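You operate a simulated robot arm through the tools that you are given. There is no shell and no other tool.

Carry out the task below with a simulated robot arm. There is one attempt and no reset: what you move stays moved.

## Task
Fit the brass cylinder that the KEY sign names and try the lock.
Fine: into the chrome housing on the lying door; push the yellow slide home, turn the red handle to locked and back to open.

The check looks at the end state, three seconds after you hand in, the way a careful person would. Anything else that was tipped, shoved, dropped, spilled or broken makes it a failure.

## Robot
A 6-joint arm with a two-finger parallel gripper, fixed in place. Base frame: the origin is at the foot of the arm, x ahead of it, y to its left, z up; the work surface is at about z = 903. Units: mm, degrees, N and s.
Its first joint turns from -166.0 to 166.0 degrees. Payload 3.91 kg.
Tool frame: the origin (TCP) lies between the finger pads and is the grasp point; the fingertips stand 30 mm ahead of it; z points along the fingers, y is the line along which they close. Largest opening 110 mm; finger width 20, thickness 10; the body of the gripper, 48 by 112 mm, starts 55 mm behind the TCP.
Orientation is that of the tool frame in the base frame, as [roll, pitch, yaw] about the fixed x, y, z axes, in that order (R = Rz(yaw) Ry(pitch) Rx(roll)). With the fingers straight down and closing along the base's y, the tool's x points along the base's -x, its y along +y and its z along -z.

## Interface
- The arm moves only by the tool apply_moves. Its argument "moves" is one flat list of numbers, 6 for each row, row after row: the shift along the base's x, y, z in m, then the turn, a rotation vector about the base's x, y, z in degrees. In form: [dx, dy, dz, ax, ay, az, dx, dy, dz, ax, ay, az, ...]. A call has 1 to 20 rows; each row is the pose to reach, as a shift and turn from the pose commanded when the call began. "grip" is the closure, from 0 (fully open) to 1 (shut), set as the call begins (left out, the last holds). Each row takes 0.2 s and may step no farther than 50 mm and 8.6 degrees from the row before; otherwise, or with a gripper value out of range, the whole call is refused. Where a pose cannot be reached the arm comes as near as it can. A force on the tool above 40 N (or 10 N above the force at the start of the call, whichever is more), or a blocked arm, ends the call early, and 0.2 s more pass. The fingers move at their own pace (about 108 mm/s each) and stop on an object; they squeeze with about 35 N. The grip force told is the motor's: it shows also when the fingers shut on nothing. Time passes only in rows, and 0.2 s behind the last, so rows that repeat a pose let the fingers close. The reply holds the time, the measured pose of the TCP, the force on the tool along the base axes, the opening and the grip force, in the units named above and with some noise, with the torque about the TCP (base axes, N m) and any sound that the robot's microphone picked up.
- Cameras (640 x 400 px; columns grow to the right, rows downward): "scene" is fixed at [220.5, -502.4, 1514]; the picture's right is [0.25, -0.97, 0.00], its down [-0.52, -0.13, -0.84] and it looks along [0.82, 0.21, -0.54] (base axes); focal length 214 px, centre (320, 200). "wrist" rides on the gripper at [73, 17, -103] in the tool frame; the picture's right is [-0.23, 0.97, 0.00], its down [-0.76, -0.18, -0.62] and it looks along [-0.61, -0.14, 0.78] (tool axes); focal length 222 px, centre (320, 200). There is no depth. A picture from a camera that has moved, and an enlarged one, comes with that camera's place and axes in the base frame and with its lens.
- camera(camera): a new picture of that camera. No time passes.
- inspect(camera, box): a new picture of the part [left, top, right, bottom] of that camera's present view, enlarged. No time passes.
- sign_off(): hands the job in; it is judged then, once.

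Places have to be worked out from the pictures, the camera data and where the tool is seen. Open the gripper and draw the arm clear of the work before you hand the job in, unless the task says otherwise.

The tools are called after ">>>" as name(argument=value, ...) on one line, values as JSON. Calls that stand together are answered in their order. apply_moves: Moves the arm, as the interface text tells. Its arguments: {"type":"object","properties":{"moves":{"type":"array"},"grip":{"type":"number"}},"required":["moves"]} The other tools are called the same way: camera (camera) takes a picture; inspect (camera, box) takes an enlarged picture of a part of a camera's view; sign_off () hands the job in.

At the start:

```text
time_s: 0.0
tool_pos: [573.0, 85.1, 1273.1]
ee_rot: [-180.0, 0.0, 180.0]
ft_force: [0.4, -0.1, 0.2]
torque: [0.02, 0.01, 0.02]
width: 110.3
grip_force: 0.2
```

scene: 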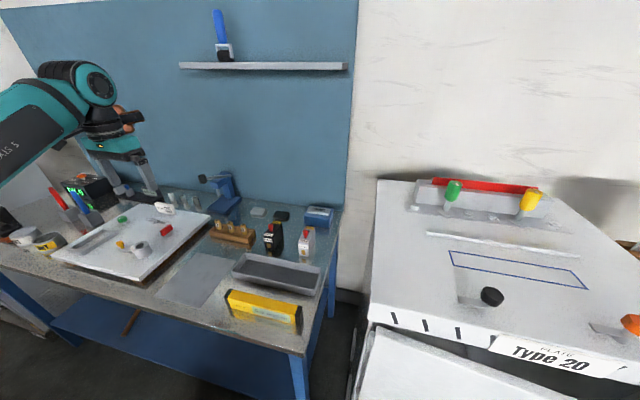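
wrist: 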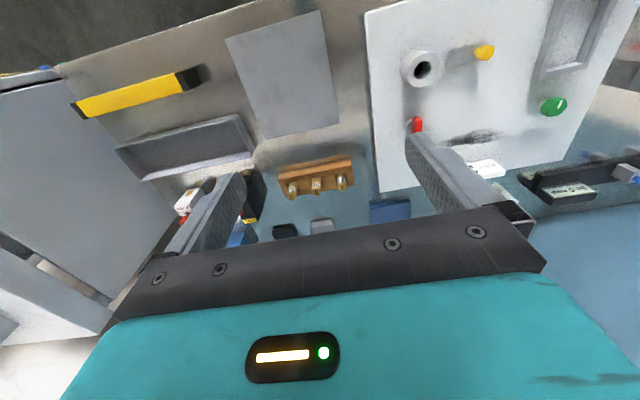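

I'll begin by looking closely at the scene: the door, the cylinder rack, and the KEY sign.

>>> inspect(camera="scene", box=[40, 180, 220, 292])

>>> inspect(camera="scene", box=[190, 170, 350, 270])

>>> inspect(camera="wrist", box=[360, 20, 640, 220])

>>> inspect(camera="wrist", box=[220, 130, 420, 250])

>>> inspect(camera="scene", box=[0, 150, 160, 260])

```text
3.56 times, centred on (130, 236) of scene
camera zoom: at [220.5, -502.4, 1514.0], right [0.25, -0.97, 0.0], down [-0.52, -0.13, -0.84], along [0.82, 0.21, -0.54], focal length 763 px, centre (996, 72)
```

zoom: 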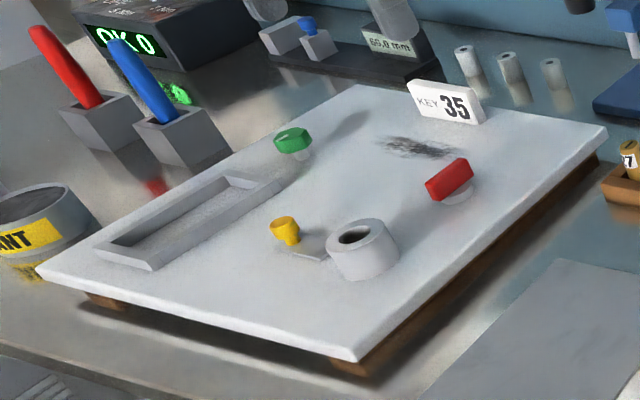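

```text
4.00 times, centred on (270, 220) of scene
camera zoom: at [220.5, -502.4, 1514.0], right [0.25, -0.97, 0.0], down [-0.52, -0.13, -0.84], along [0.82, 0.21, -0.54], focal length 858 px, centre (520, 120)
```

zoom: 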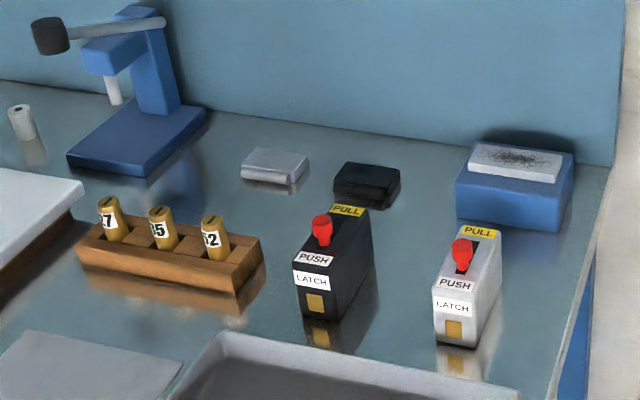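

```text
2.00 times, centred on (500, 120) of wrist
camera zoom: at [501.5, 101.0, 1375.9], right [0.23, 0.97, 0.0], down [0.76, -0.18, 0.62], along [0.61, -0.14, -0.78], focal length 444 px, centre (-40, 360)
```

zoom: 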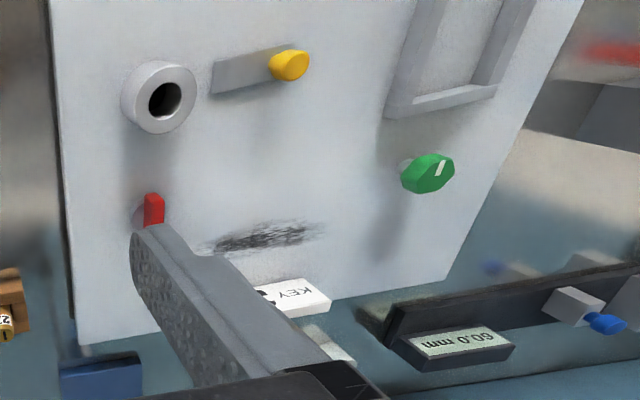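

```text
3.20 times, centred on (320, 190) of wrist
camera zoom: at [501.5, 101.0, 1375.9], right [0.23, 0.97, 0.0], down [0.76, -0.18, 0.62], along [0.61, -0.14, -0.78], focal length 711 px, centre (320, 232)
```

zoom: 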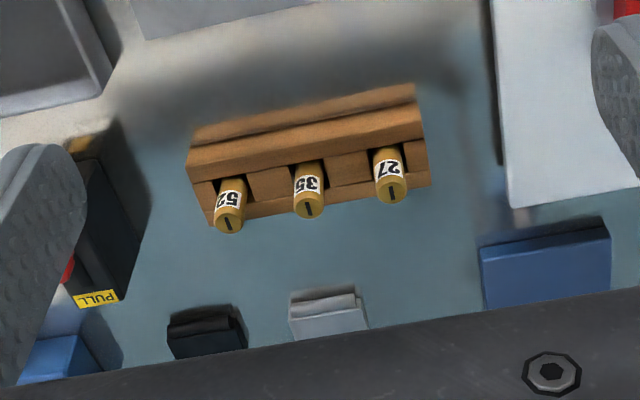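

```text
3.64 times, centred on (80, 205) of scene
camera zoom: at [220.5, -502.4, 1514.0], right [0.25, -0.97, 0.0], down [-0.52, -0.13, -0.84], along [0.82, 0.21, -0.54], focal length 780 px, centre (1193, 182)
```

zoom: 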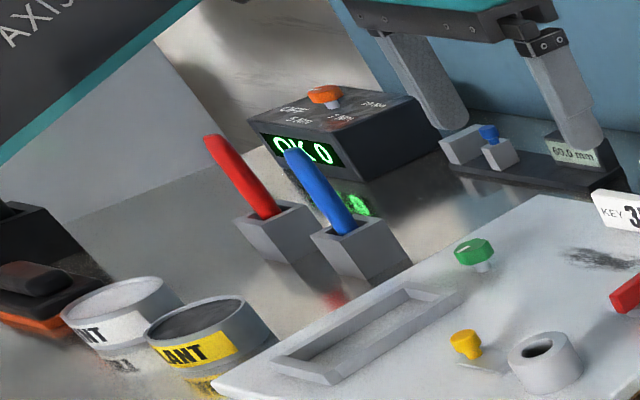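

The KEY sign reads 35, and the rack's middle cylinder (27 / 35 / 52) seems to match it. I'll move the wrist camera above the rack, staying well clear, for a closer look.

>>> apply_moves(moves=[0.03, -0.01, -0.025, 0, 0, 0, 0.065, -0.02, -0.055, 0, 0, 0, 0.1, -0.03, -0.085, 0, 0, 0, 0.135, -0.042, -0.115, 0, 0, 0, 0.165, -0.05, -0.135, 0, 0, 0, 0.187, -0.062, -0.15, 0, 0, 0, 0.187, -0.065, -0.15, 0, 0, 0], grip=0)

>>> camera(camera="wrist")

>>> camera(camera="scene")

```text
time_s: 1.6
tool_pos: [760.4, 18.1, 1121.3]
ee_rot: [-179.9, 0.2, 180.0]
ft_force: [0.0, -1.1, -0.1]
torque: [0.01, 0.0, 0.01]
width: 110.0
grip_force: 0.1
```

```text
taken
camera wrist: at [688.5, 34.7, 1225.1], right [0.23, 0.97, 0.0], down [0.76, -0.18, 0.62], along [0.61, -0.14, -0.78], focal length 222 px, centre (320, 200)
```

wrist: 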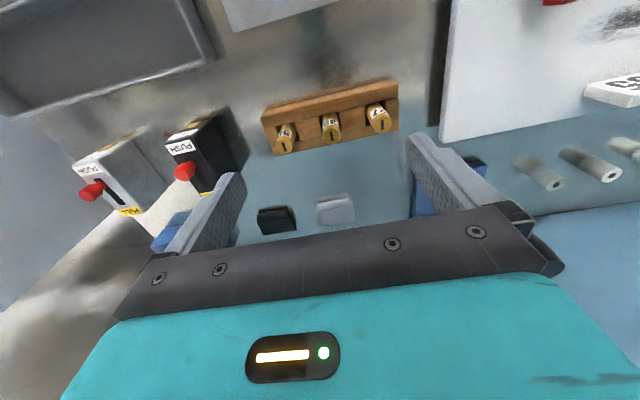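

```text
taken
```

scene: 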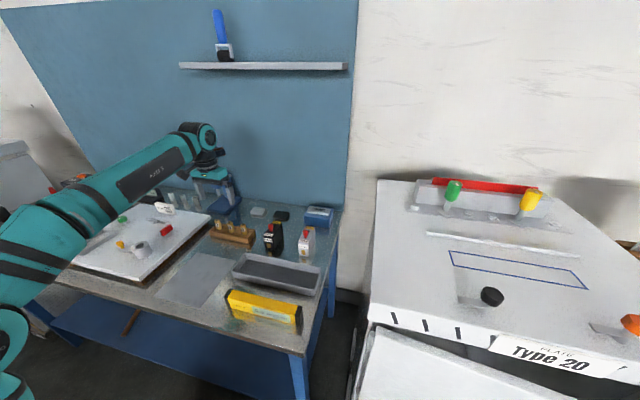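

The rack is in view ahead of the gripper; I zoom in to read the labels and see the cylinders' keying features.

>>> inspect(camera="wrist", box=[250, 65, 410, 165])

>>> inspect(camera="scene", box=[50, 190, 210, 290])

>>> inspect(camera="scene", box=[200, 200, 280, 250])

```text
4.00 times, centred on (330, 115) of wrist
camera zoom: at [688.5, 34.7, 1225.1], right [0.23, 0.97, 0.0], down [0.76, -0.18, 0.62], along [0.61, -0.14, -0.78], focal length 888 px, centre (280, 540)
```

zoom: 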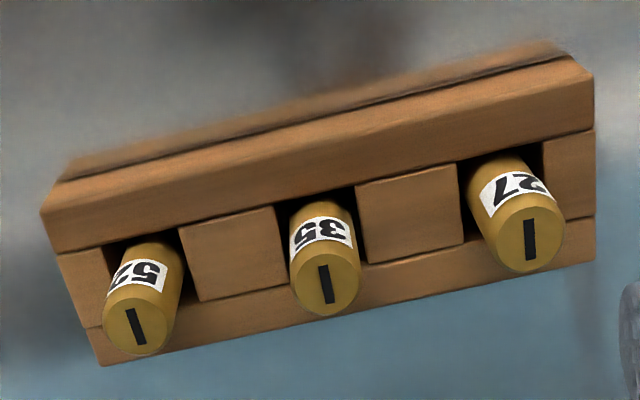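

```text
4.00 times, centred on (130, 240) of scene
camera zoom: at [220.5, -502.4, 1514.0], right [0.25, -0.97, 0.0], down [-0.52, -0.13, -0.84], along [0.82, 0.21, -0.54], focal length 858 px, centre (1080, 40)
```

zoom: 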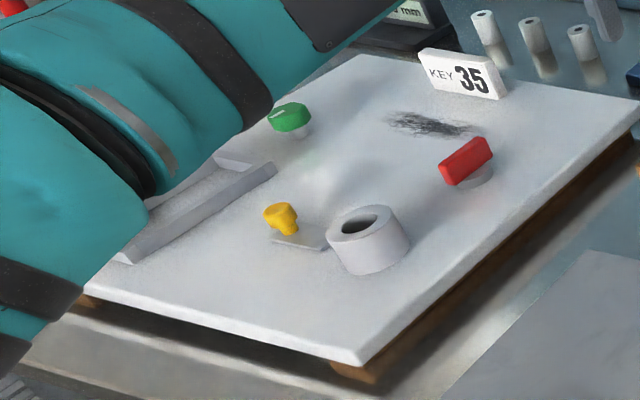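

```text
8.00 times, centred on (240, 225) of scene
camera zoom: at [220.5, -502.4, 1514.0], right [0.25, -0.97, 0.0], down [-0.52, -0.13, -0.84], along [0.82, 0.21, -0.54], focal length 1716 px, centre (960, 0)
```

zoom: 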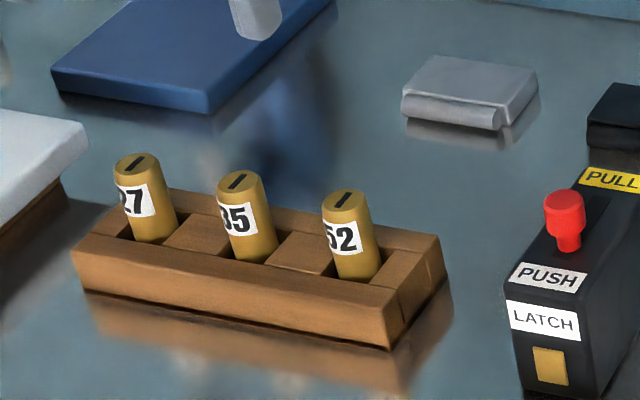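

The middle cylinder is labelled 35, and I place its top at about (795, 23, 969) with a diameter of about 20 mm. Next I move the camera over the door to study the housing, slide and handle.

>>> apply_moves(moves=[-0.025, 0.03, 0, 0, 0, 0, -0.05, 0.06, 0, 0, 0, 0, -0.075, 0.09, 0, 0, 0, 0, -0.1, 0.12, 0, 0, 0, 0, -0.125, 0.15, 0, 0, 0, 0, -0.15, 0.18, 0, 0, 0, 0, -0.175, 0.21, -0.01, 0, 0, 0, -0.19, 0.237, -0.02, 0, 0, 0, -0.19, 0.237, -0.02, 0, 0, 0])

>>> camera(camera="wrist")

```text
time_s: 3.6
tool_pos: [569.2, 256.5, 1100.7]
ee_rot: [-180.0, 0.0, 180.0]
ft_force: [-1.6, -0.1, -0.1]
torque: [-0.01, 0.03, 0.06]
width: 109.8
grip_force: 0.0
```

```text
taken
camera wrist: at [497.2, 272.9, 1203.0], right [0.23, 0.97, 0.0], down [0.76, -0.18, 0.62], along [0.61, -0.14, -0.78], focal length 222 px, centre (320, 200)
```

wrist: 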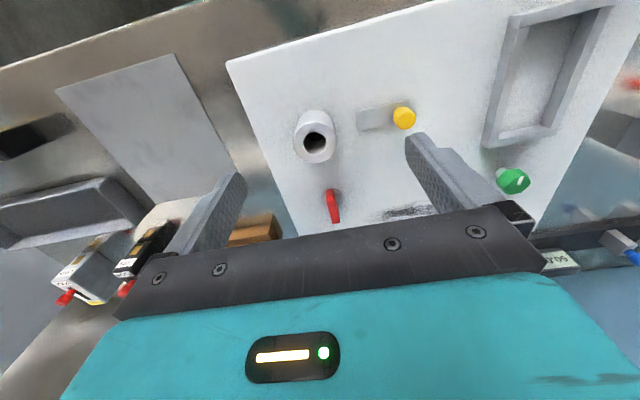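

Housing, slide and handle are all in view; I zoom in on each of them.

>>> inspect(camera="wrist", box=[280, 85, 440, 185])

>>> inspect(camera="wrist", box=[280, 100, 344, 140])

>>> inspect(camera="wrist", box=[290, 170, 386, 230])

>>> camera(camera="scene")

```text
4.00 times, centred on (360, 135) of wrist
camera zoom: at [497.2, 272.9, 1203.0], right [0.23, 0.97, 0.0], down [0.76, -0.18, 0.62], along [0.61, -0.14, -0.78], focal length 888 px, centre (160, 460)
```

zoom: 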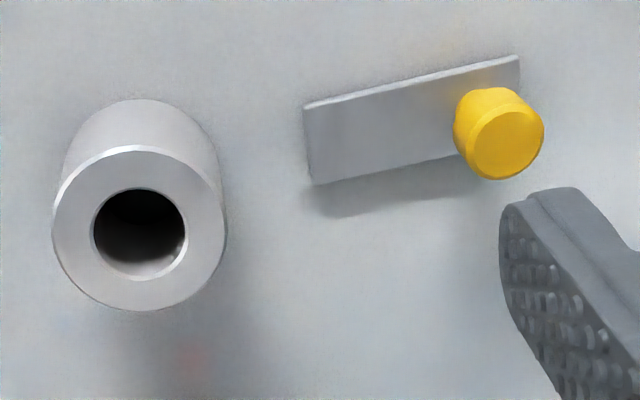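

```text
10.00 times, centred on (312, 120) of wrist
camera zoom: at [497.2, 272.9, 1203.0], right [0.23, 0.97, 0.0], down [0.76, -0.18, 0.62], along [0.61, -0.14, -0.78], focal length 2221 px, centre (400, 1000)
```

zoom: 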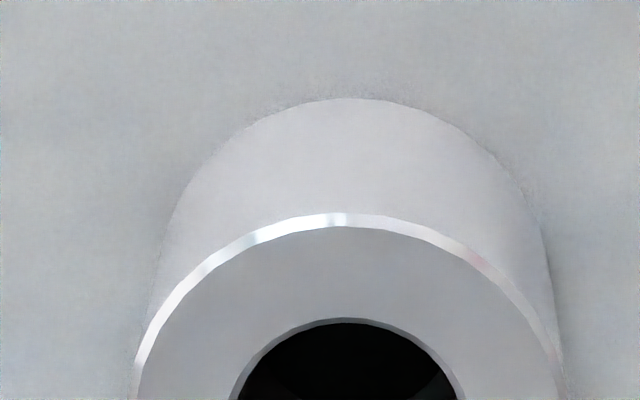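

```text
6.67 times, centred on (338, 200) of wrist
camera zoom: at [497.2, 272.9, 1203.0], right [0.23, 0.97, 0.0], down [0.76, -0.18, 0.62], along [0.61, -0.14, -0.78], focal length 1481 px, centre (200, 200)
```

zoom: 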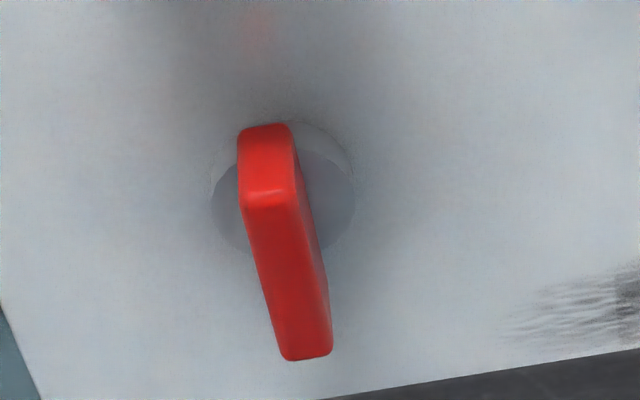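

```text
taken
```

scene: 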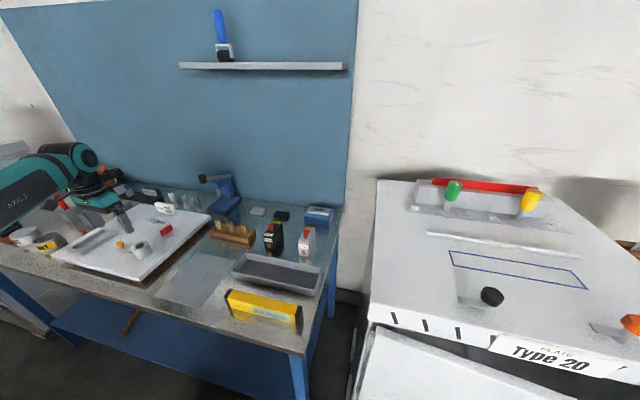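

I estimate the housing top at about (594, 244, 976), the door surface at z ≈ 944, the yellow knob at about (600, 347) and the red handle at about (704, 243), lying along x. I move in nearer to see the handle and look for any open/locked markings.

>>> apply_moves(moves=[0.035, -0.008, -0.015, 0, 0, 0, 0.065, -0.015, -0.03, 0, 0, 0, 0.08, -0.016, -0.04, 0, 0, 0, 0.08, -0.016, -0.04, 0, 0, 0])

>>> camera(camera="wrist")

>>> inspect(camera="wrist", box=[240, 90, 400, 190])

>>> inspect(camera="scene", box=[104, 215, 184, 265])

```text
time_s: 4.6
tool_pos: [647.9, 241.3, 1062.6]
ee_rot: [180.0, 0.2, 179.9]
ft_force: [-0.4, -0.1, 0.0]
torque: [-0.03, 0.01, 0.01]
width: 109.9
grip_force: 0.1
```

```text
taken
camera wrist: at [577.7, 256.6, 1165.9], right [0.23, 0.97, 0.0], down [0.76, -0.18, 0.62], along [0.61, -0.14, -0.78], focal length 222 px, centre (320, 200)
```

wrist: 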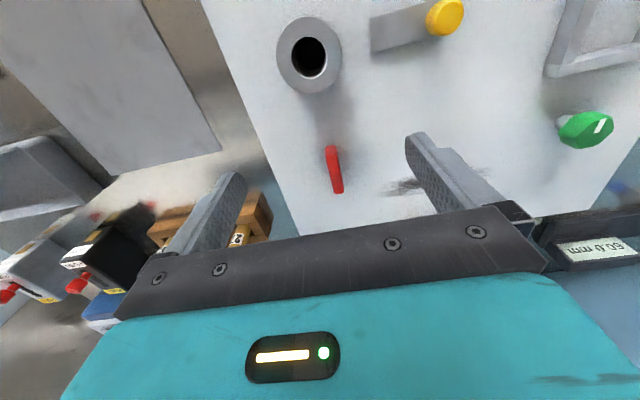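

```text
4.00 times, centred on (320, 140) of wrist
camera zoom: at [577.7, 256.6, 1165.9], right [0.23, 0.97, 0.0], down [0.76, -0.18, 0.62], along [0.61, -0.14, -0.78], focal length 888 px, centre (320, 440)
```

zoom: 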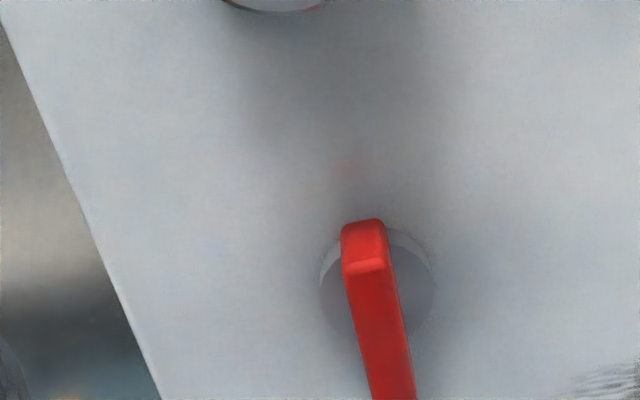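

```text
8.00 times, centred on (144, 240) of scene
camera zoom: at [220.5, -502.4, 1514.0], right [0.25, -0.97, 0.0], down [-0.52, -0.13, -0.84], along [0.82, 0.21, -0.54], focal length 1716 px, centre (1728, -120)
```

zoom: 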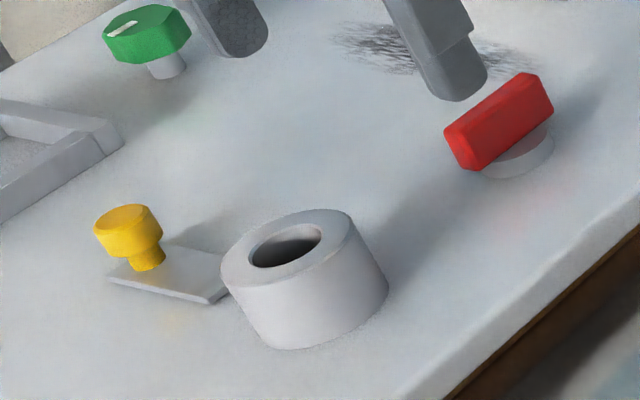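

Triangulation puts the handle at (700, 244), top z ≈ 974, and the knob at (594, 340), top z ≈ 974, so the slide runs along y towards the housing. I'll tilt the wrist so the camera looks straight down the bore and shows any keying.

>>> apply_moves(moves=[-0.012, 0, 0.005, 1.4, 6, 0, -0.024, 0, 0.01, 2.9, 12.3, 0, -0.036, 0.002, 0.01, 4.4, 18.5, 0, -0.048, 0.003, 0.01, 5.8, 24.7, 0, -0.059, 0.004, 0.01, 7.3, 30.9, 0, -0.059, 0.004, 0.01, 8.74, 37, 0, -0.059, 0.004, 0.01, 8.74, 37, 0])

>>> camera(camera="wrist")

>>> inspect(camera="wrist", box=[288, 180, 352, 220])

```text
time_s: 6.2
tool_pos: [581.8, 250.7, 1046.9]
ee_rot: [169.7, -36.1, -176.8]
ft_force: [0.0, 0.2, -0.1]
torque: [-0.01, 0.02, -0.02]
width: 109.8
grip_force: 0.0
out of reach, approached as far as the arm can: row 6, 7
```

```text
taken
camera wrist: at [586.8, 248.1, 1173.7], right [0.23, 0.97, 0.01], down [0.97, -0.23, 0.02], along [0.02, 0.0, -1.0], focal length 222 px, centre (320, 200)
```

wrist: 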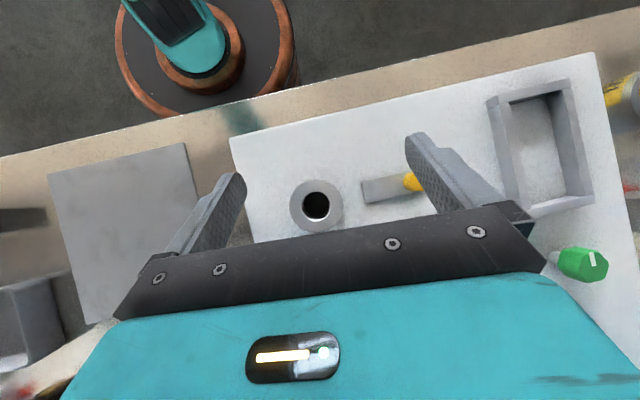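

```text
10.00 times, centred on (320, 200) of wrist
camera zoom: at [586.8, 248.1, 1173.7], right [0.23, 0.97, 0.01], down [0.97, -0.23, 0.02], along [0.02, 0.0, -1.0], focal length 2221 px, centre (320, 200)
```

zoom: 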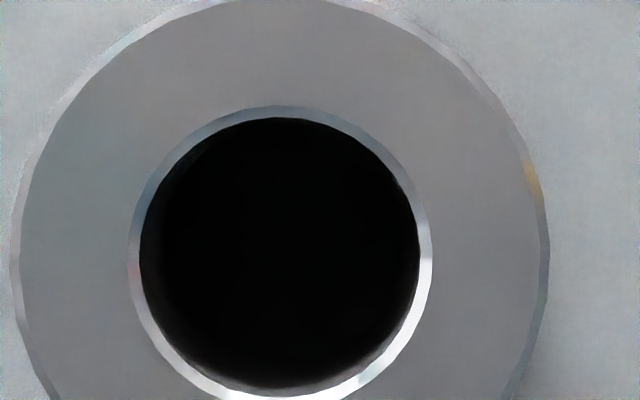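

The bore is plain and round, about 25 mm across, centred at about (594.4, 243.7), so no angular keying is needed. I return the wrist upright before going to the rack.

>>> apply_moves(moves=[0.012, 0, 0, -1.4, -6, 0, 0.024, 0, 0, -2.9, -12.3, 0, 0.036, -0.002, 0, -4.4, -18.5, 0, 0.048, -0.003, 0, -5.8, -24.7, 0, 0.059, -0.004, 0, -7.3, -30.9, 0, 0.059, -0.004, 0, -8.74, -37, 0, 0.059, -0.004, 0, -8.74, -37, 0])

```text
time_s: 7.8
tool_pos: [642.8, 247.0, 1047.0]
ee_rot: [179.9, 0.0, 180.0]
ft_force: [1.1, 0.2, 0.4]
torque: [0.0, 0.05, -0.01]
width: 110.0
grip_force: 0.0
```

The tool is upright again at (643, 247, 1047). I move above the rack's middle cylinder to refine its position.

>>> apply_moves(moves=[0.01, -0.02, 0.03, 0, 0, 0, 0.035, -0.055, 0.035, 0, 0, 0, 0.06, -0.09, 0.035, 0, 0, 0, 0.085, -0.125, 0.035, 0, 0, 0, 0.11, -0.16, 0.035, 0, 0, 0, 0.135, -0.195, 0.03, 0, 0, 0, 0.152, -0.2235, 0.023, 0, 0, 0, 0.152, -0.2235, 0.023, 0, 0, 0])

>>> camera(camera="wrist")

>>> inspect(camera="wrist", box=[240, 100, 400, 200])

>>> inspect(camera="scene", box=[196, 200, 276, 250])

```text
time_s: 9.6
tool_pos: [794.1, 22.9, 1069.1]
ee_rot: [180.0, 0.0, -180.0]
ft_force: [0.4, -0.4, 0.4]
torque: [0.02, 0.02, -0.03]
width: 110.2
grip_force: 0.1
```

```text
taken
camera wrist: at [722.7, 38.9, 1171.4], right [0.23, 0.97, 0.0], down [0.76, -0.18, 0.62], along [0.61, -0.14, -0.78], focal length 222 px, centre (320, 200)
```

wrist: 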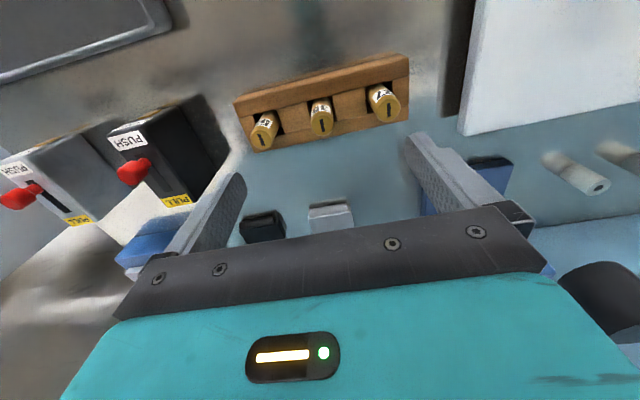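

```text
4.00 times, centred on (320, 150) of wrist
camera zoom: at [722.7, 38.9, 1171.4], right [0.23, 0.97, 0.0], down [0.76, -0.18, 0.62], along [0.61, -0.14, -0.78], focal length 888 px, centre (320, 400)
```

zoom: 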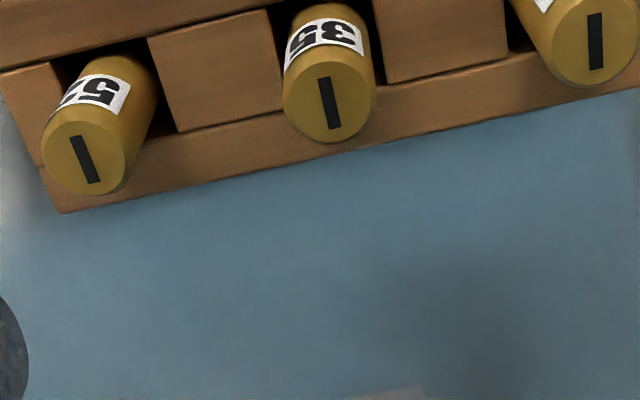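

```text
8.00 times, centred on (236, 225) of scene
camera zoom: at [220.5, -502.4, 1514.0], right [0.25, -0.97, 0.0], down [-0.52, -0.13, -0.84], along [0.82, 0.21, -0.54], focal length 1716 px, centre (992, 0)
```

zoom: 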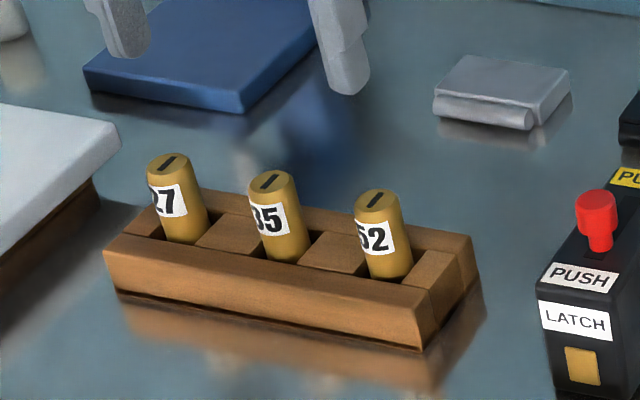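

The refined cylinder top is at about (796, 23.5, 965), protruding about 35 mm from the rack. I narrow the fingers to about 50 mm so they clear the neighbours at ±60 mm, and then descend.

>>> apply_moves(moves=[0.001, 0.0005, 0, 0, 0, 0, 0.001, 0.0005, 0, 0, 0, 0, 0.001, 0.0005, 0, 0, 0, 0, 0.0015, 0.0005, -0.025, 0, 0, 0, 0.0015, 0.0005, -0.05, 0, 0, 0, 0.0015, 0.0005, -0.07, 0, 0, 0, 0.0015, 0.0005, -0.07, 0, 0, 0], grip=0.55)

>>> inspect(camera="wrist", box=[240, 100, 400, 200])

>>> inspect(camera="scene", box=[196, 190, 276, 240])

```text
time_s: 11.2
tool_pos: [795.0, 24.0, 1001.7]
ee_rot: [180.0, 0.0, 180.0]
ft_force: [-0.4, 0.3, 0.2]
torque: [0.04, 0.01, 0.03]
width: 49.5
grip_force: 0.1
```

```text
4.00 times, centred on (320, 150) of wrist
camera zoom: at [723.7, 39.5, 1103.4], right [0.23, 0.97, 0.0], down [0.76, -0.18, 0.62], along [0.61, -0.14, -0.78], focal length 888 px, centre (320, 400)
```

zoom: 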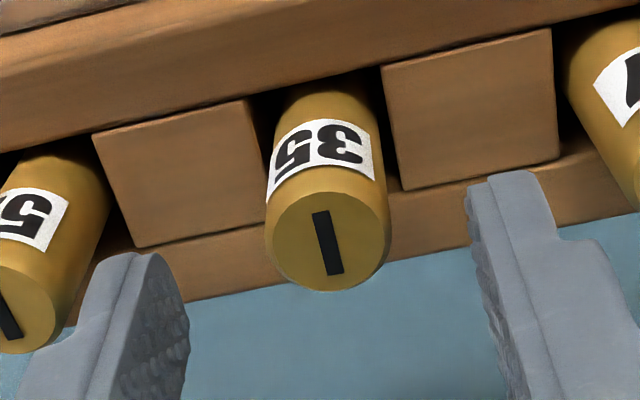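

```text
8.00 times, centred on (236, 215) of scene
camera zoom: at [220.5, -502.4, 1514.0], right [0.25, -0.97, 0.0], down [-0.52, -0.13, -0.84], along [0.82, 0.21, -0.54], focal length 1716 px, centre (992, 80)
```

zoom: 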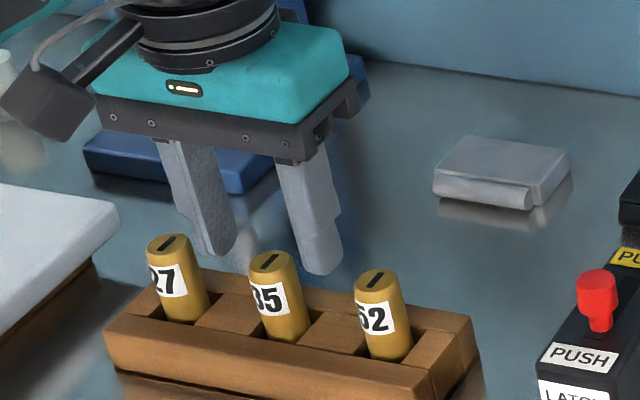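

The cylinder axis refines to (797, 23.4) with its top at z ≈ 964. I descend so the fingertips reach z ≈ 938, about 10 mm above the rack, and check before closing.

>>> apply_moves(moves=[0.0015, -0.0003, 0, 0, 0, 0, 0.0015, -0.0003, -0.018, 0, 0, 0, 0.0015, -0.0003, -0.034, 0, 0, 0, 0.0015, -0.0003, -0.034, 0, 0, 0])

>>> inspect(camera="wrist", box=[240, 100, 400, 200])

>>> inspect(camera="scene", box=[196, 195, 276, 245])

```text
time_s: 12.2
tool_pos: [798.0, 23.5, 965.6]
ee_rot: [-180.0, 0.0, 180.0]
ft_force: [-0.4, -0.3, 0.5]
torque: [0.03, -0.03, 0.01]
width: 49.4
grip_force: 0.1
```

```text
4.00 times, centred on (320, 150) of wrist
camera zoom: at [726.8, 39.4, 1067.8], right [0.23, 0.97, 0.0], down [0.76, -0.18, 0.62], along [0.61, -0.14, -0.78], focal length 888 px, centre (320, 400)
```

zoom: 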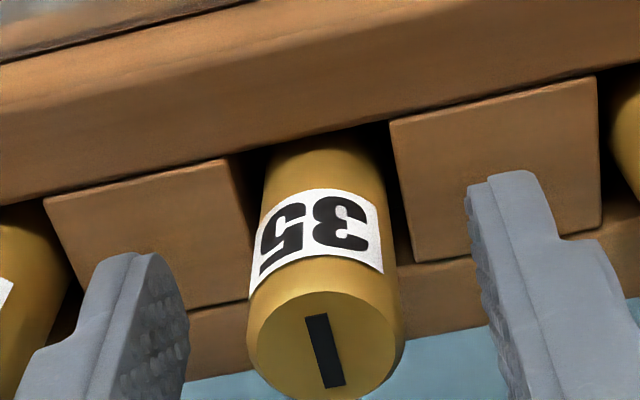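

```text
8.00 times, centred on (236, 220) of scene
camera zoom: at [220.5, -502.4, 1514.0], right [0.25, -0.97, 0.0], down [-0.52, -0.13, -0.84], along [0.82, 0.21, -0.54], focal length 1716 px, centre (992, 40)
```

zoom: 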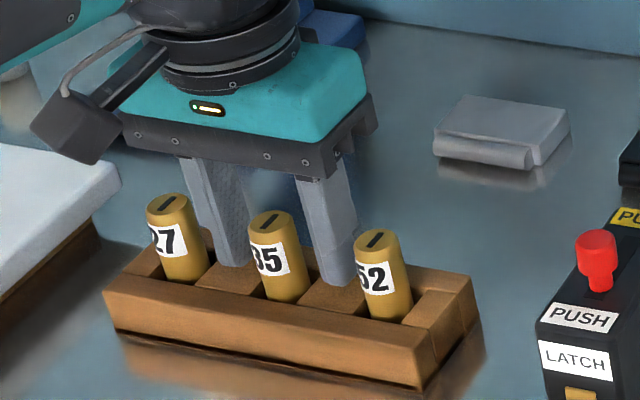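

The fingers straddle the 35 cylinder just above the rack blocks, well centred. I close on it.

>>> apply_moves(moves=[0, 0, 0, 0, 0, 0, 0, 0, 0, 0, 0, 0, 0, 0, 0, 0, 0, 0, 0, 0, 0, 0, 0, 0], grip=1.0)

>>> inspect(camera="scene", box=[196, 195, 276, 245])

```text
time_s: 13.2
tool_pos: [798.4, 24.3, 965.5]
ee_rot: [-180.0, 0.0, 180.0]
ft_force: [-0.8, 0.5, 0.0]
torque: [-0.05, 0.0, 0.0]
width: 21.0
grip_force: 35.5
```

```text
8.00 times, centred on (236, 220) of scene
camera zoom: at [220.5, -502.4, 1514.0], right [0.25, -0.97, 0.0], down [-0.52, -0.13, -0.84], along [0.82, 0.21, -0.54], focal length 1716 px, centre (992, 40)
```

zoom: 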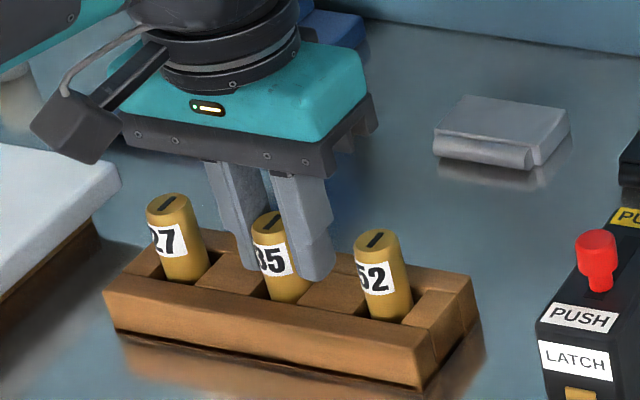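

The grip holds at 21.0 mm width with 35 N. I lift straight up and look at the whole cylinder.

>>> apply_moves(moves=[0, 0, 0.015, 0, 0, 0, 0, 0, 0.04, 0, 0, 0, 0, 0, 0.075, 0, 0, 0, 0, 0, 0.11, 0, 0, 0, 0, 0, 0.12, 0, 0, 0, 0, 0, 0.12, 0, 0, 0])

>>> inspect(camera="scene", box=[196, 160, 292, 220])

>>> inspect(camera="wrist", box=[240, 100, 400, 200])

>>> camera(camera="scene")

```text
time_s: 14.6
tool_pos: [797.8, 23.9, 1085.7]
ee_rot: [180.0, 0.0, -180.0]
ft_force: [-0.6, 0.1, -2.1]
torque: [-0.02, 0.02, -0.01]
width: 20.8
grip_force: 35.3
```

```text
6.67 times, centred on (244, 190) of scene
camera zoom: at [220.5, -502.4, 1514.0], right [0.25, -0.97, 0.0], down [-0.52, -0.13, -0.84], along [0.82, 0.21, -0.54], focal length 1430 px, centre (827, 267)
```

zoom: 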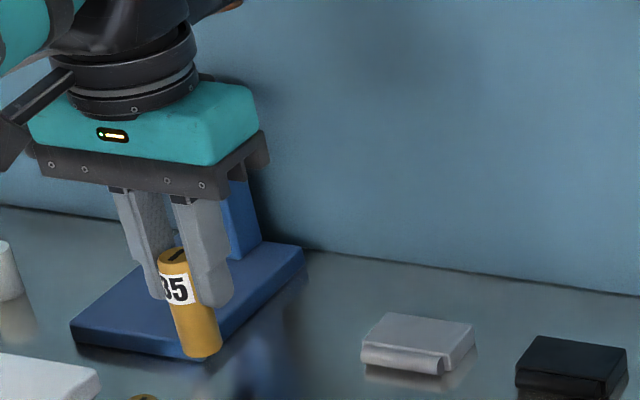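

```text
4.00 times, centred on (320, 150) of wrist
camera zoom: at [724.7, 40.1, 1188.2], right [0.23, 0.97, 0.0], down [0.76, -0.18, 0.62], along [0.61, -0.14, -0.78], focal length 888 px, centre (320, 400)
```

zoom: 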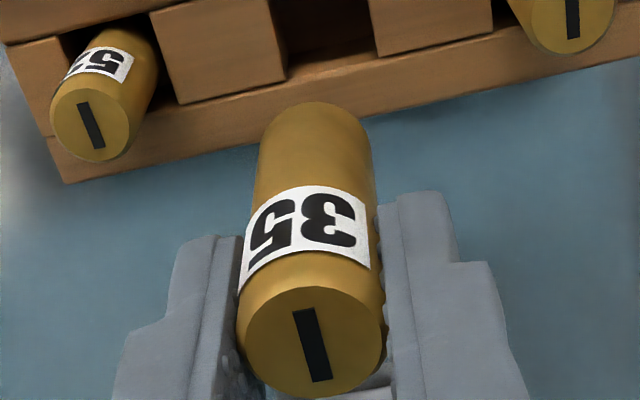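

```text
taken
```

scene: 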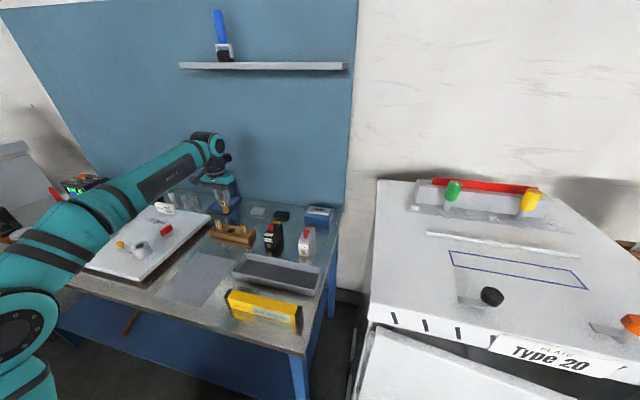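

The cylinder hangs vertically, about 60 mm long and 200 g. I carry it across at this height to just above the housing bore.

>>> apply_moves(moves=[-0.02, 0.022, 0, 0, 0, 0, -0.045, 0.049, 0.005, 0, 0, 0, -0.07, 0.077, 0.005, 0, 0, 0, -0.095, 0.104, 0.005, 0, 0, 0, -0.12, 0.131, 0.005, 0, 0, 0, -0.145, 0.159, 0.005, 0, 0, 0, -0.17, 0.186, 0.005, 0, 0, 0, -0.19, 0.208, 0, 0, 0, 0, -0.201, 0.2203, -0.01, 0, 0, 0, -0.201, 0.2203, -0.02, 0, 0, 0, -0.201, 0.2203, -0.02, 0, 0, 0])

>>> camera(camera="wrist")

>>> inspect(camera="wrist", box=[240, 90, 400, 190])

>>> inspect(camera="scene", box=[96, 190, 192, 250])

```text
time_s: 17.0
tool_pos: [595.5, 243.3, 1065.4]
ee_rot: [179.9, 0.0, -180.0]
ft_force: [-0.5, 0.8, -1.7]
torque: [0.01, -0.01, 0.01]
width: 21.2
grip_force: 34.8
```

```text
taken
camera wrist: at [523.6, 259.6, 1168.3], right [0.23, 0.97, 0.0], down [0.76, -0.18, 0.62], along [0.61, -0.14, -0.78], focal length 222 px, centre (320, 200)
```

wrist: 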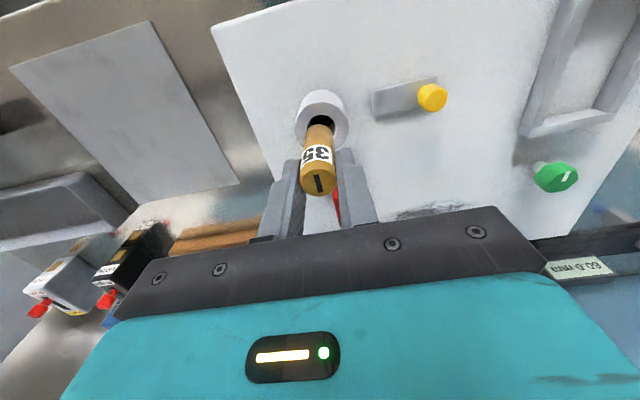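

```text
4.00 times, centred on (320, 140) of wrist
camera zoom: at [523.6, 259.6, 1168.3], right [0.23, 0.97, 0.0], down [0.76, -0.18, 0.62], along [0.61, -0.14, -0.78], focal length 888 px, centre (320, 440)
```

zoom: 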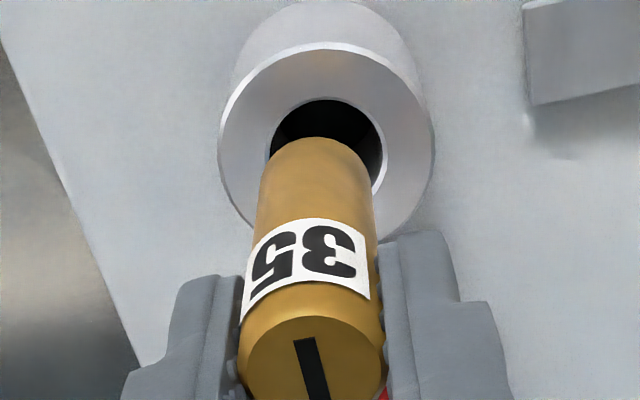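

```text
6.67 times, centred on (144, 220) of scene
camera zoom: at [220.5, -502.4, 1514.0], right [0.25, -0.97, 0.0], down [-0.52, -0.13, -0.84], along [0.82, 0.21, -0.54], focal length 1430 px, centre (1493, 67)
```

zoom: 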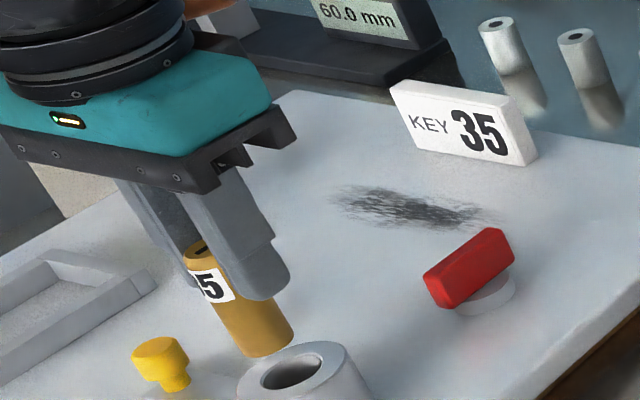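

Comparing the cylinder's bottom with the bore in both views, the cylinder sits about 2.4 mm short in x and 2.2 mm in y. I correct that and lower 15 mm, still above the housing, for a second check.

>>> apply_moves(moves=[0.0024, 0.0022, 0, 0, 0, 0, 0.0024, 0.0022, -0.008, 0, 0, 0, 0.0024, 0.0022, -0.015, 0, 0, 0, 0.0024, 0.0022, -0.015, 0, 0, 0, 0.0024, 0.0022, -0.015, 0, 0, 0])

>>> inspect(camera="wrist", box=[272, 95, 368, 155])

>>> inspect(camera="scene", box=[112, 222, 176, 262])

```text
time_s: 18.2
tool_pos: [598.6, 247.0, 1051.8]
ee_rot: [-180.0, 0.0, 180.0]
ft_force: [0.1, 1.0, -1.0]
torque: [-0.01, 0.0, -0.03]
width: 21.0
grip_force: 35.1
```

```text
6.67 times, centred on (320, 125) of wrist
camera zoom: at [526.4, 262.4, 1154.0], right [0.23, 0.97, 0.0], down [0.76, -0.18, 0.62], along [0.61, -0.14, -0.78], focal length 1481 px, centre (320, 700)
```

zoom: 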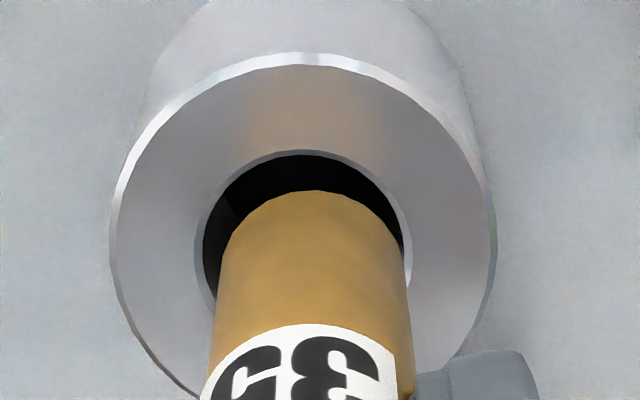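

```text
10.00 times, centred on (144, 242) of scene
camera zoom: at [220.5, -502.4, 1514.0], right [0.25, -0.97, 0.0], down [-0.52, -0.13, -0.84], along [0.82, 0.21, -0.54], focal length 2145 px, centre (2080, -220)
```

zoom: 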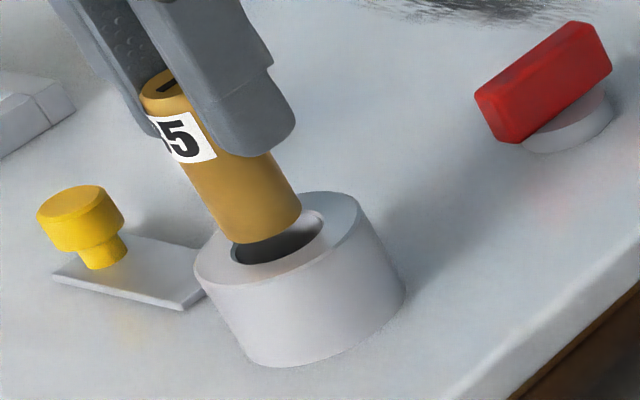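

The cylinder now overlaps the bore almost concentrically, perhaps 1 mm too far in +y. I trim y by −1 mm and lower gently into the bore mouth, watching the force.

>>> apply_moves(moves=[0.0003, -0.001, 0, 0, 0, 0, 0.0003, -0.001, -0.004, 0, 0, 0, 0.0003, -0.001, -0.008, 0, 0, 0, 0.0003, -0.001, -0.011, 0, 0, 0, 0.0003, -0.001, -0.014, 0, 0, 0, 0.0003, -0.001, -0.014, 0, 0, 0])

>>> inspect(camera="wrist", box=[272, 95, 368, 155])

>>> inspect(camera="scene", box=[112, 222, 176, 262])

```text
time_s: 19.6
tool_pos: [598.8, 244.6, 1036.4]
ee_rot: [179.9, 0.1, 179.9]
ft_force: [-0.6, 1.0, -1.2]
torque: [-0.03, 0.01, -0.01]
width: 20.8
grip_force: 34.6
```

```text
6.67 times, centred on (320, 125) of wrist
camera zoom: at [527.1, 261.1, 1139.4], right [0.23, 0.97, 0.0], down [0.76, -0.18, 0.62], along [0.61, -0.14, -0.78], focal length 1481 px, centre (320, 700)
```

zoom: 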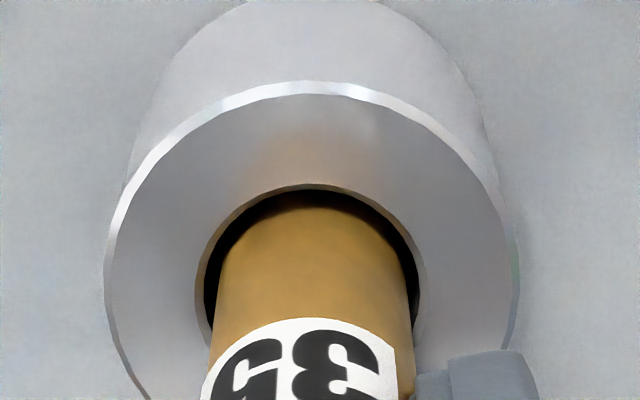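

```text
10.00 times, centred on (144, 242) of scene
camera zoom: at [220.5, -502.4, 1514.0], right [0.25, -0.97, 0.0], down [-0.52, -0.13, -0.84], along [0.82, 0.21, -0.54], focal length 2145 px, centre (2080, -220)
```

zoom: 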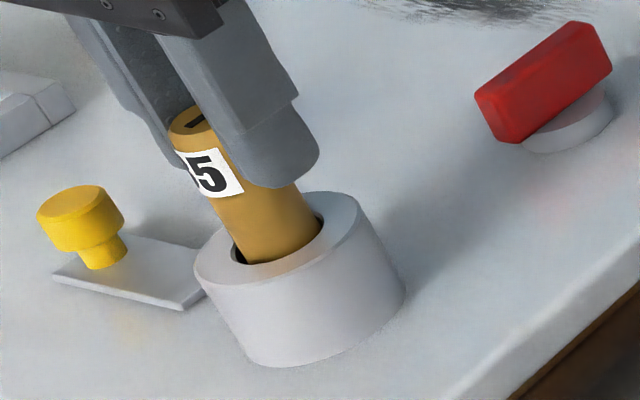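

The cylinder tip has entered the bore with clearance all round and no contact force. I keep lowering slowly until it bottoms.

>>> apply_moves(moves=[0, -0.0004, -0.003, 0, 0, 0, 0, -0.0004, -0.006, 0, 0, 0, 0, -0.0004, -0.009, 0, 0, 0, 0, -0.0004, -0.012, 0, 0, 0, 0, -0.0004, -0.015, 0, 0, 0, 0, -0.0004, -0.018, 0, 0, 0, 0, -0.0004, -0.018, 0, 0, 0])

>>> inspect(camera="wrist", box=[272, 95, 368, 155])

>>> inspect(camera="scene", box=[112, 222, 176, 262])

```text
time_s: 21.2
tool_pos: [597.7, 244.1, 1019.3]
ee_rot: [-179.9, 0.0, 179.9]
ft_force: [-0.5, 0.8, -1.7]
torque: [0.02, -0.02, 0.03]
width: 20.3
grip_force: 34.7
```

```text
6.67 times, centred on (320, 125) of wrist
camera zoom: at [526.9, 261.0, 1121.2], right [0.23, 0.97, 0.0], down [0.76, -0.18, 0.62], along [0.61, -0.14, -0.78], focal length 1481 px, centre (320, 700)
```

zoom: 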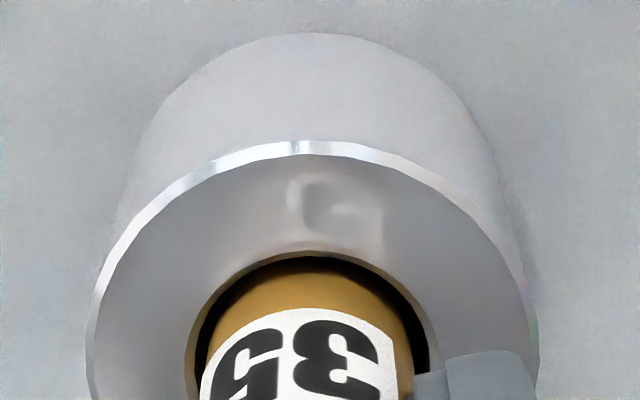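

```text
10.00 times, centred on (144, 242) of scene
camera zoom: at [220.5, -502.4, 1514.0], right [0.25, -0.97, 0.0], down [-0.52, -0.13, -0.84], along [0.82, 0.21, -0.54], focal length 2145 px, centre (2080, -220)
```

zoom: 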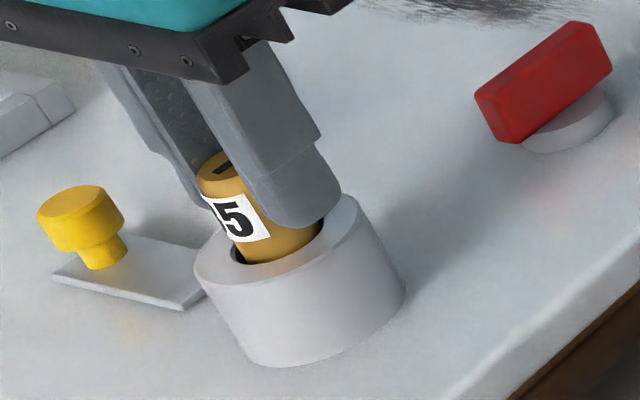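

No contact yet, and the fingertips are about 13 mm above the housing rim. I lower another 9 mm in small steps.

>>> apply_moves(moves=[0, 0, -0.002, 0, 0, 0, 0, 0, -0.004, 0, 0, 0, 0, 0, -0.006, 0, 0, 0, 0, 0, -0.008, 0, 0, 0, 0, 0, -0.009, 0, 0, 0, 0, 0, -0.009, 0, 0, 0])

>>> inspect(camera="wrist", box=[256, 105, 384, 185])

>>> inspect(camera="scene", box=[112, 222, 176, 262])

```text
time_s: 22.6
tool_pos: [599.1, 243.9, 1014.0]
ee_rot: [179.9, 0.3, -179.9]
ft_force: [-1.2, 3.6, 14.8]
torque: [0.68, 0.24, -0.04]
width: 20.5
grip_force: 34.7
stopped in row 6: the force on the tool passed its limit at 42 N (the readings are from after the stop); the commanded pose is now the measured one
```

```text
5.00 times, centred on (320, 145) of wrist
camera zoom: at [526.7, 260.8, 1115.1], right [0.23, 0.97, 0.0], down [0.76, -0.18, 0.63], along [0.61, -0.14, -0.78], focal length 1111 px, centre (320, 475)
```

zoom: 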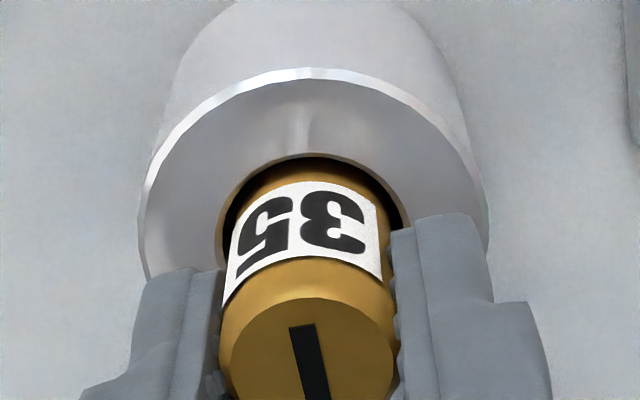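

```text
10.00 times, centred on (144, 242) of scene
camera zoom: at [220.5, -502.4, 1514.0], right [0.25, -0.97, 0.0], down [-0.52, -0.13, -0.84], along [0.82, 0.21, -0.54], focal length 2145 px, centre (2080, -220)
```

zoom: 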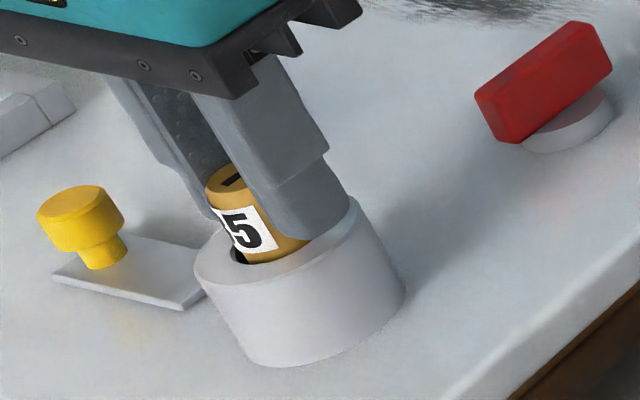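

Contact came at TCP z ≈ 1013. I need to know whether the cylinder bottomed out or the fingertips met the housing rim, so I zoom right in.

>>> inspect(camera="scene", box=[128, 235, 152, 250])

>>> inspect(camera="wrist", box=[290, 130, 354, 170])

```text
16.00 times, centred on (140, 242) of scene
camera zoom: at [220.5, -502.4, 1514.0], right [0.25, -0.97, 0.0], down [-0.52, -0.13, -0.84], along [0.82, 0.21, -0.54], focal length 3432 px, centre (3200, -480)
```

zoom: 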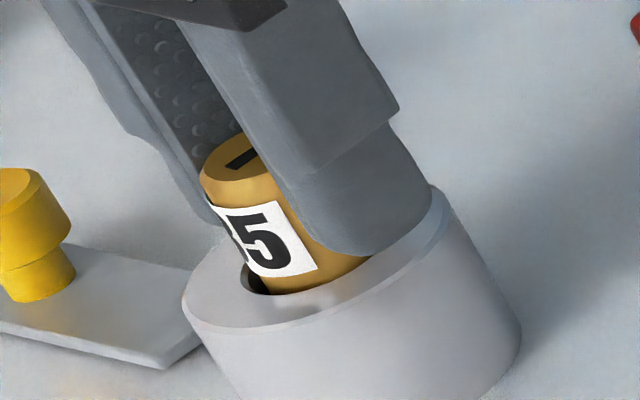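

```text
10.00 times, centred on (322, 150) of wrist
camera zoom: at [526.7, 260.8, 1115.1], right [0.23, 0.97, 0.0], down [0.76, -0.18, 0.63], along [0.61, -0.14, -0.78], focal length 2221 px, centre (300, 700)
```

zoom: 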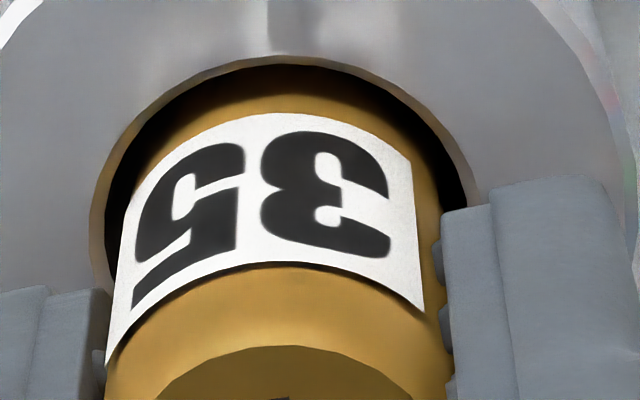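

The fingertips are still about 8 mm above the rim. The cylinder top has crept down relative to the fingers, which puts its bottom at z ≈ 944, so it is seated on the bore floor. I open the fingers partly to release it.

>>> apply_moves(moves=[0, 0, 0, 0, 0, 0, 0, 0, 0, 0, 0, 0, 0, 0, 0, 0, 0, 0], grip=0.55)

>>> inspect(camera="wrist", box=[256, 105, 384, 185])

>>> inspect(camera="scene", box=[112, 222, 176, 262])

```text
time_s: 23.4
tool_pos: [600.0, 246.4, 1011.9]
ee_rot: [-179.9, 0.2, 180.0]
ft_force: [-0.7, -0.5, 0.2]
torque: [-0.01, 0.0, -0.02]
width: 49.7
grip_force: 0.1
```

```text
5.00 times, centred on (320, 145) of wrist
camera zoom: at [527.3, 261.2, 1114.2], right [0.23, 0.97, 0.0], down [0.76, -0.18, 0.63], along [0.61, -0.14, -0.78], focal length 1111 px, centre (320, 475)
```

zoom: 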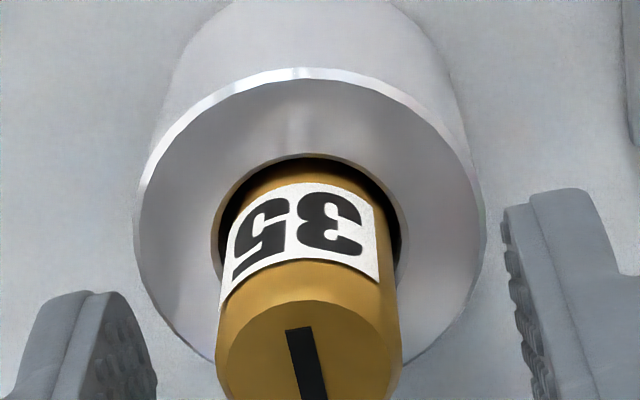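

```text
10.00 times, centred on (144, 242) of scene
camera zoom: at [220.5, -502.4, 1514.0], right [0.25, -0.97, 0.0], down [-0.52, -0.13, -0.84], along [0.82, 0.21, -0.54], focal length 2145 px, centre (2080, -220)
```

zoom: 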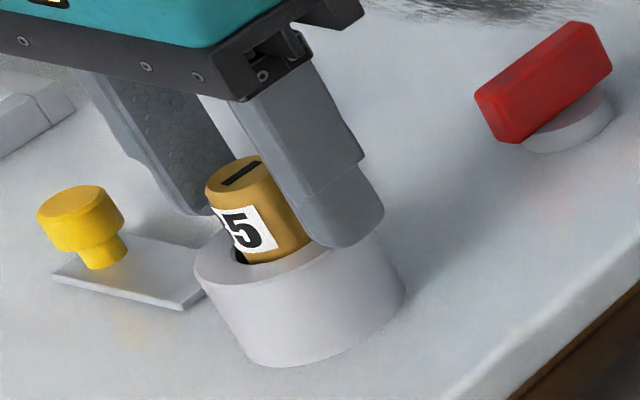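

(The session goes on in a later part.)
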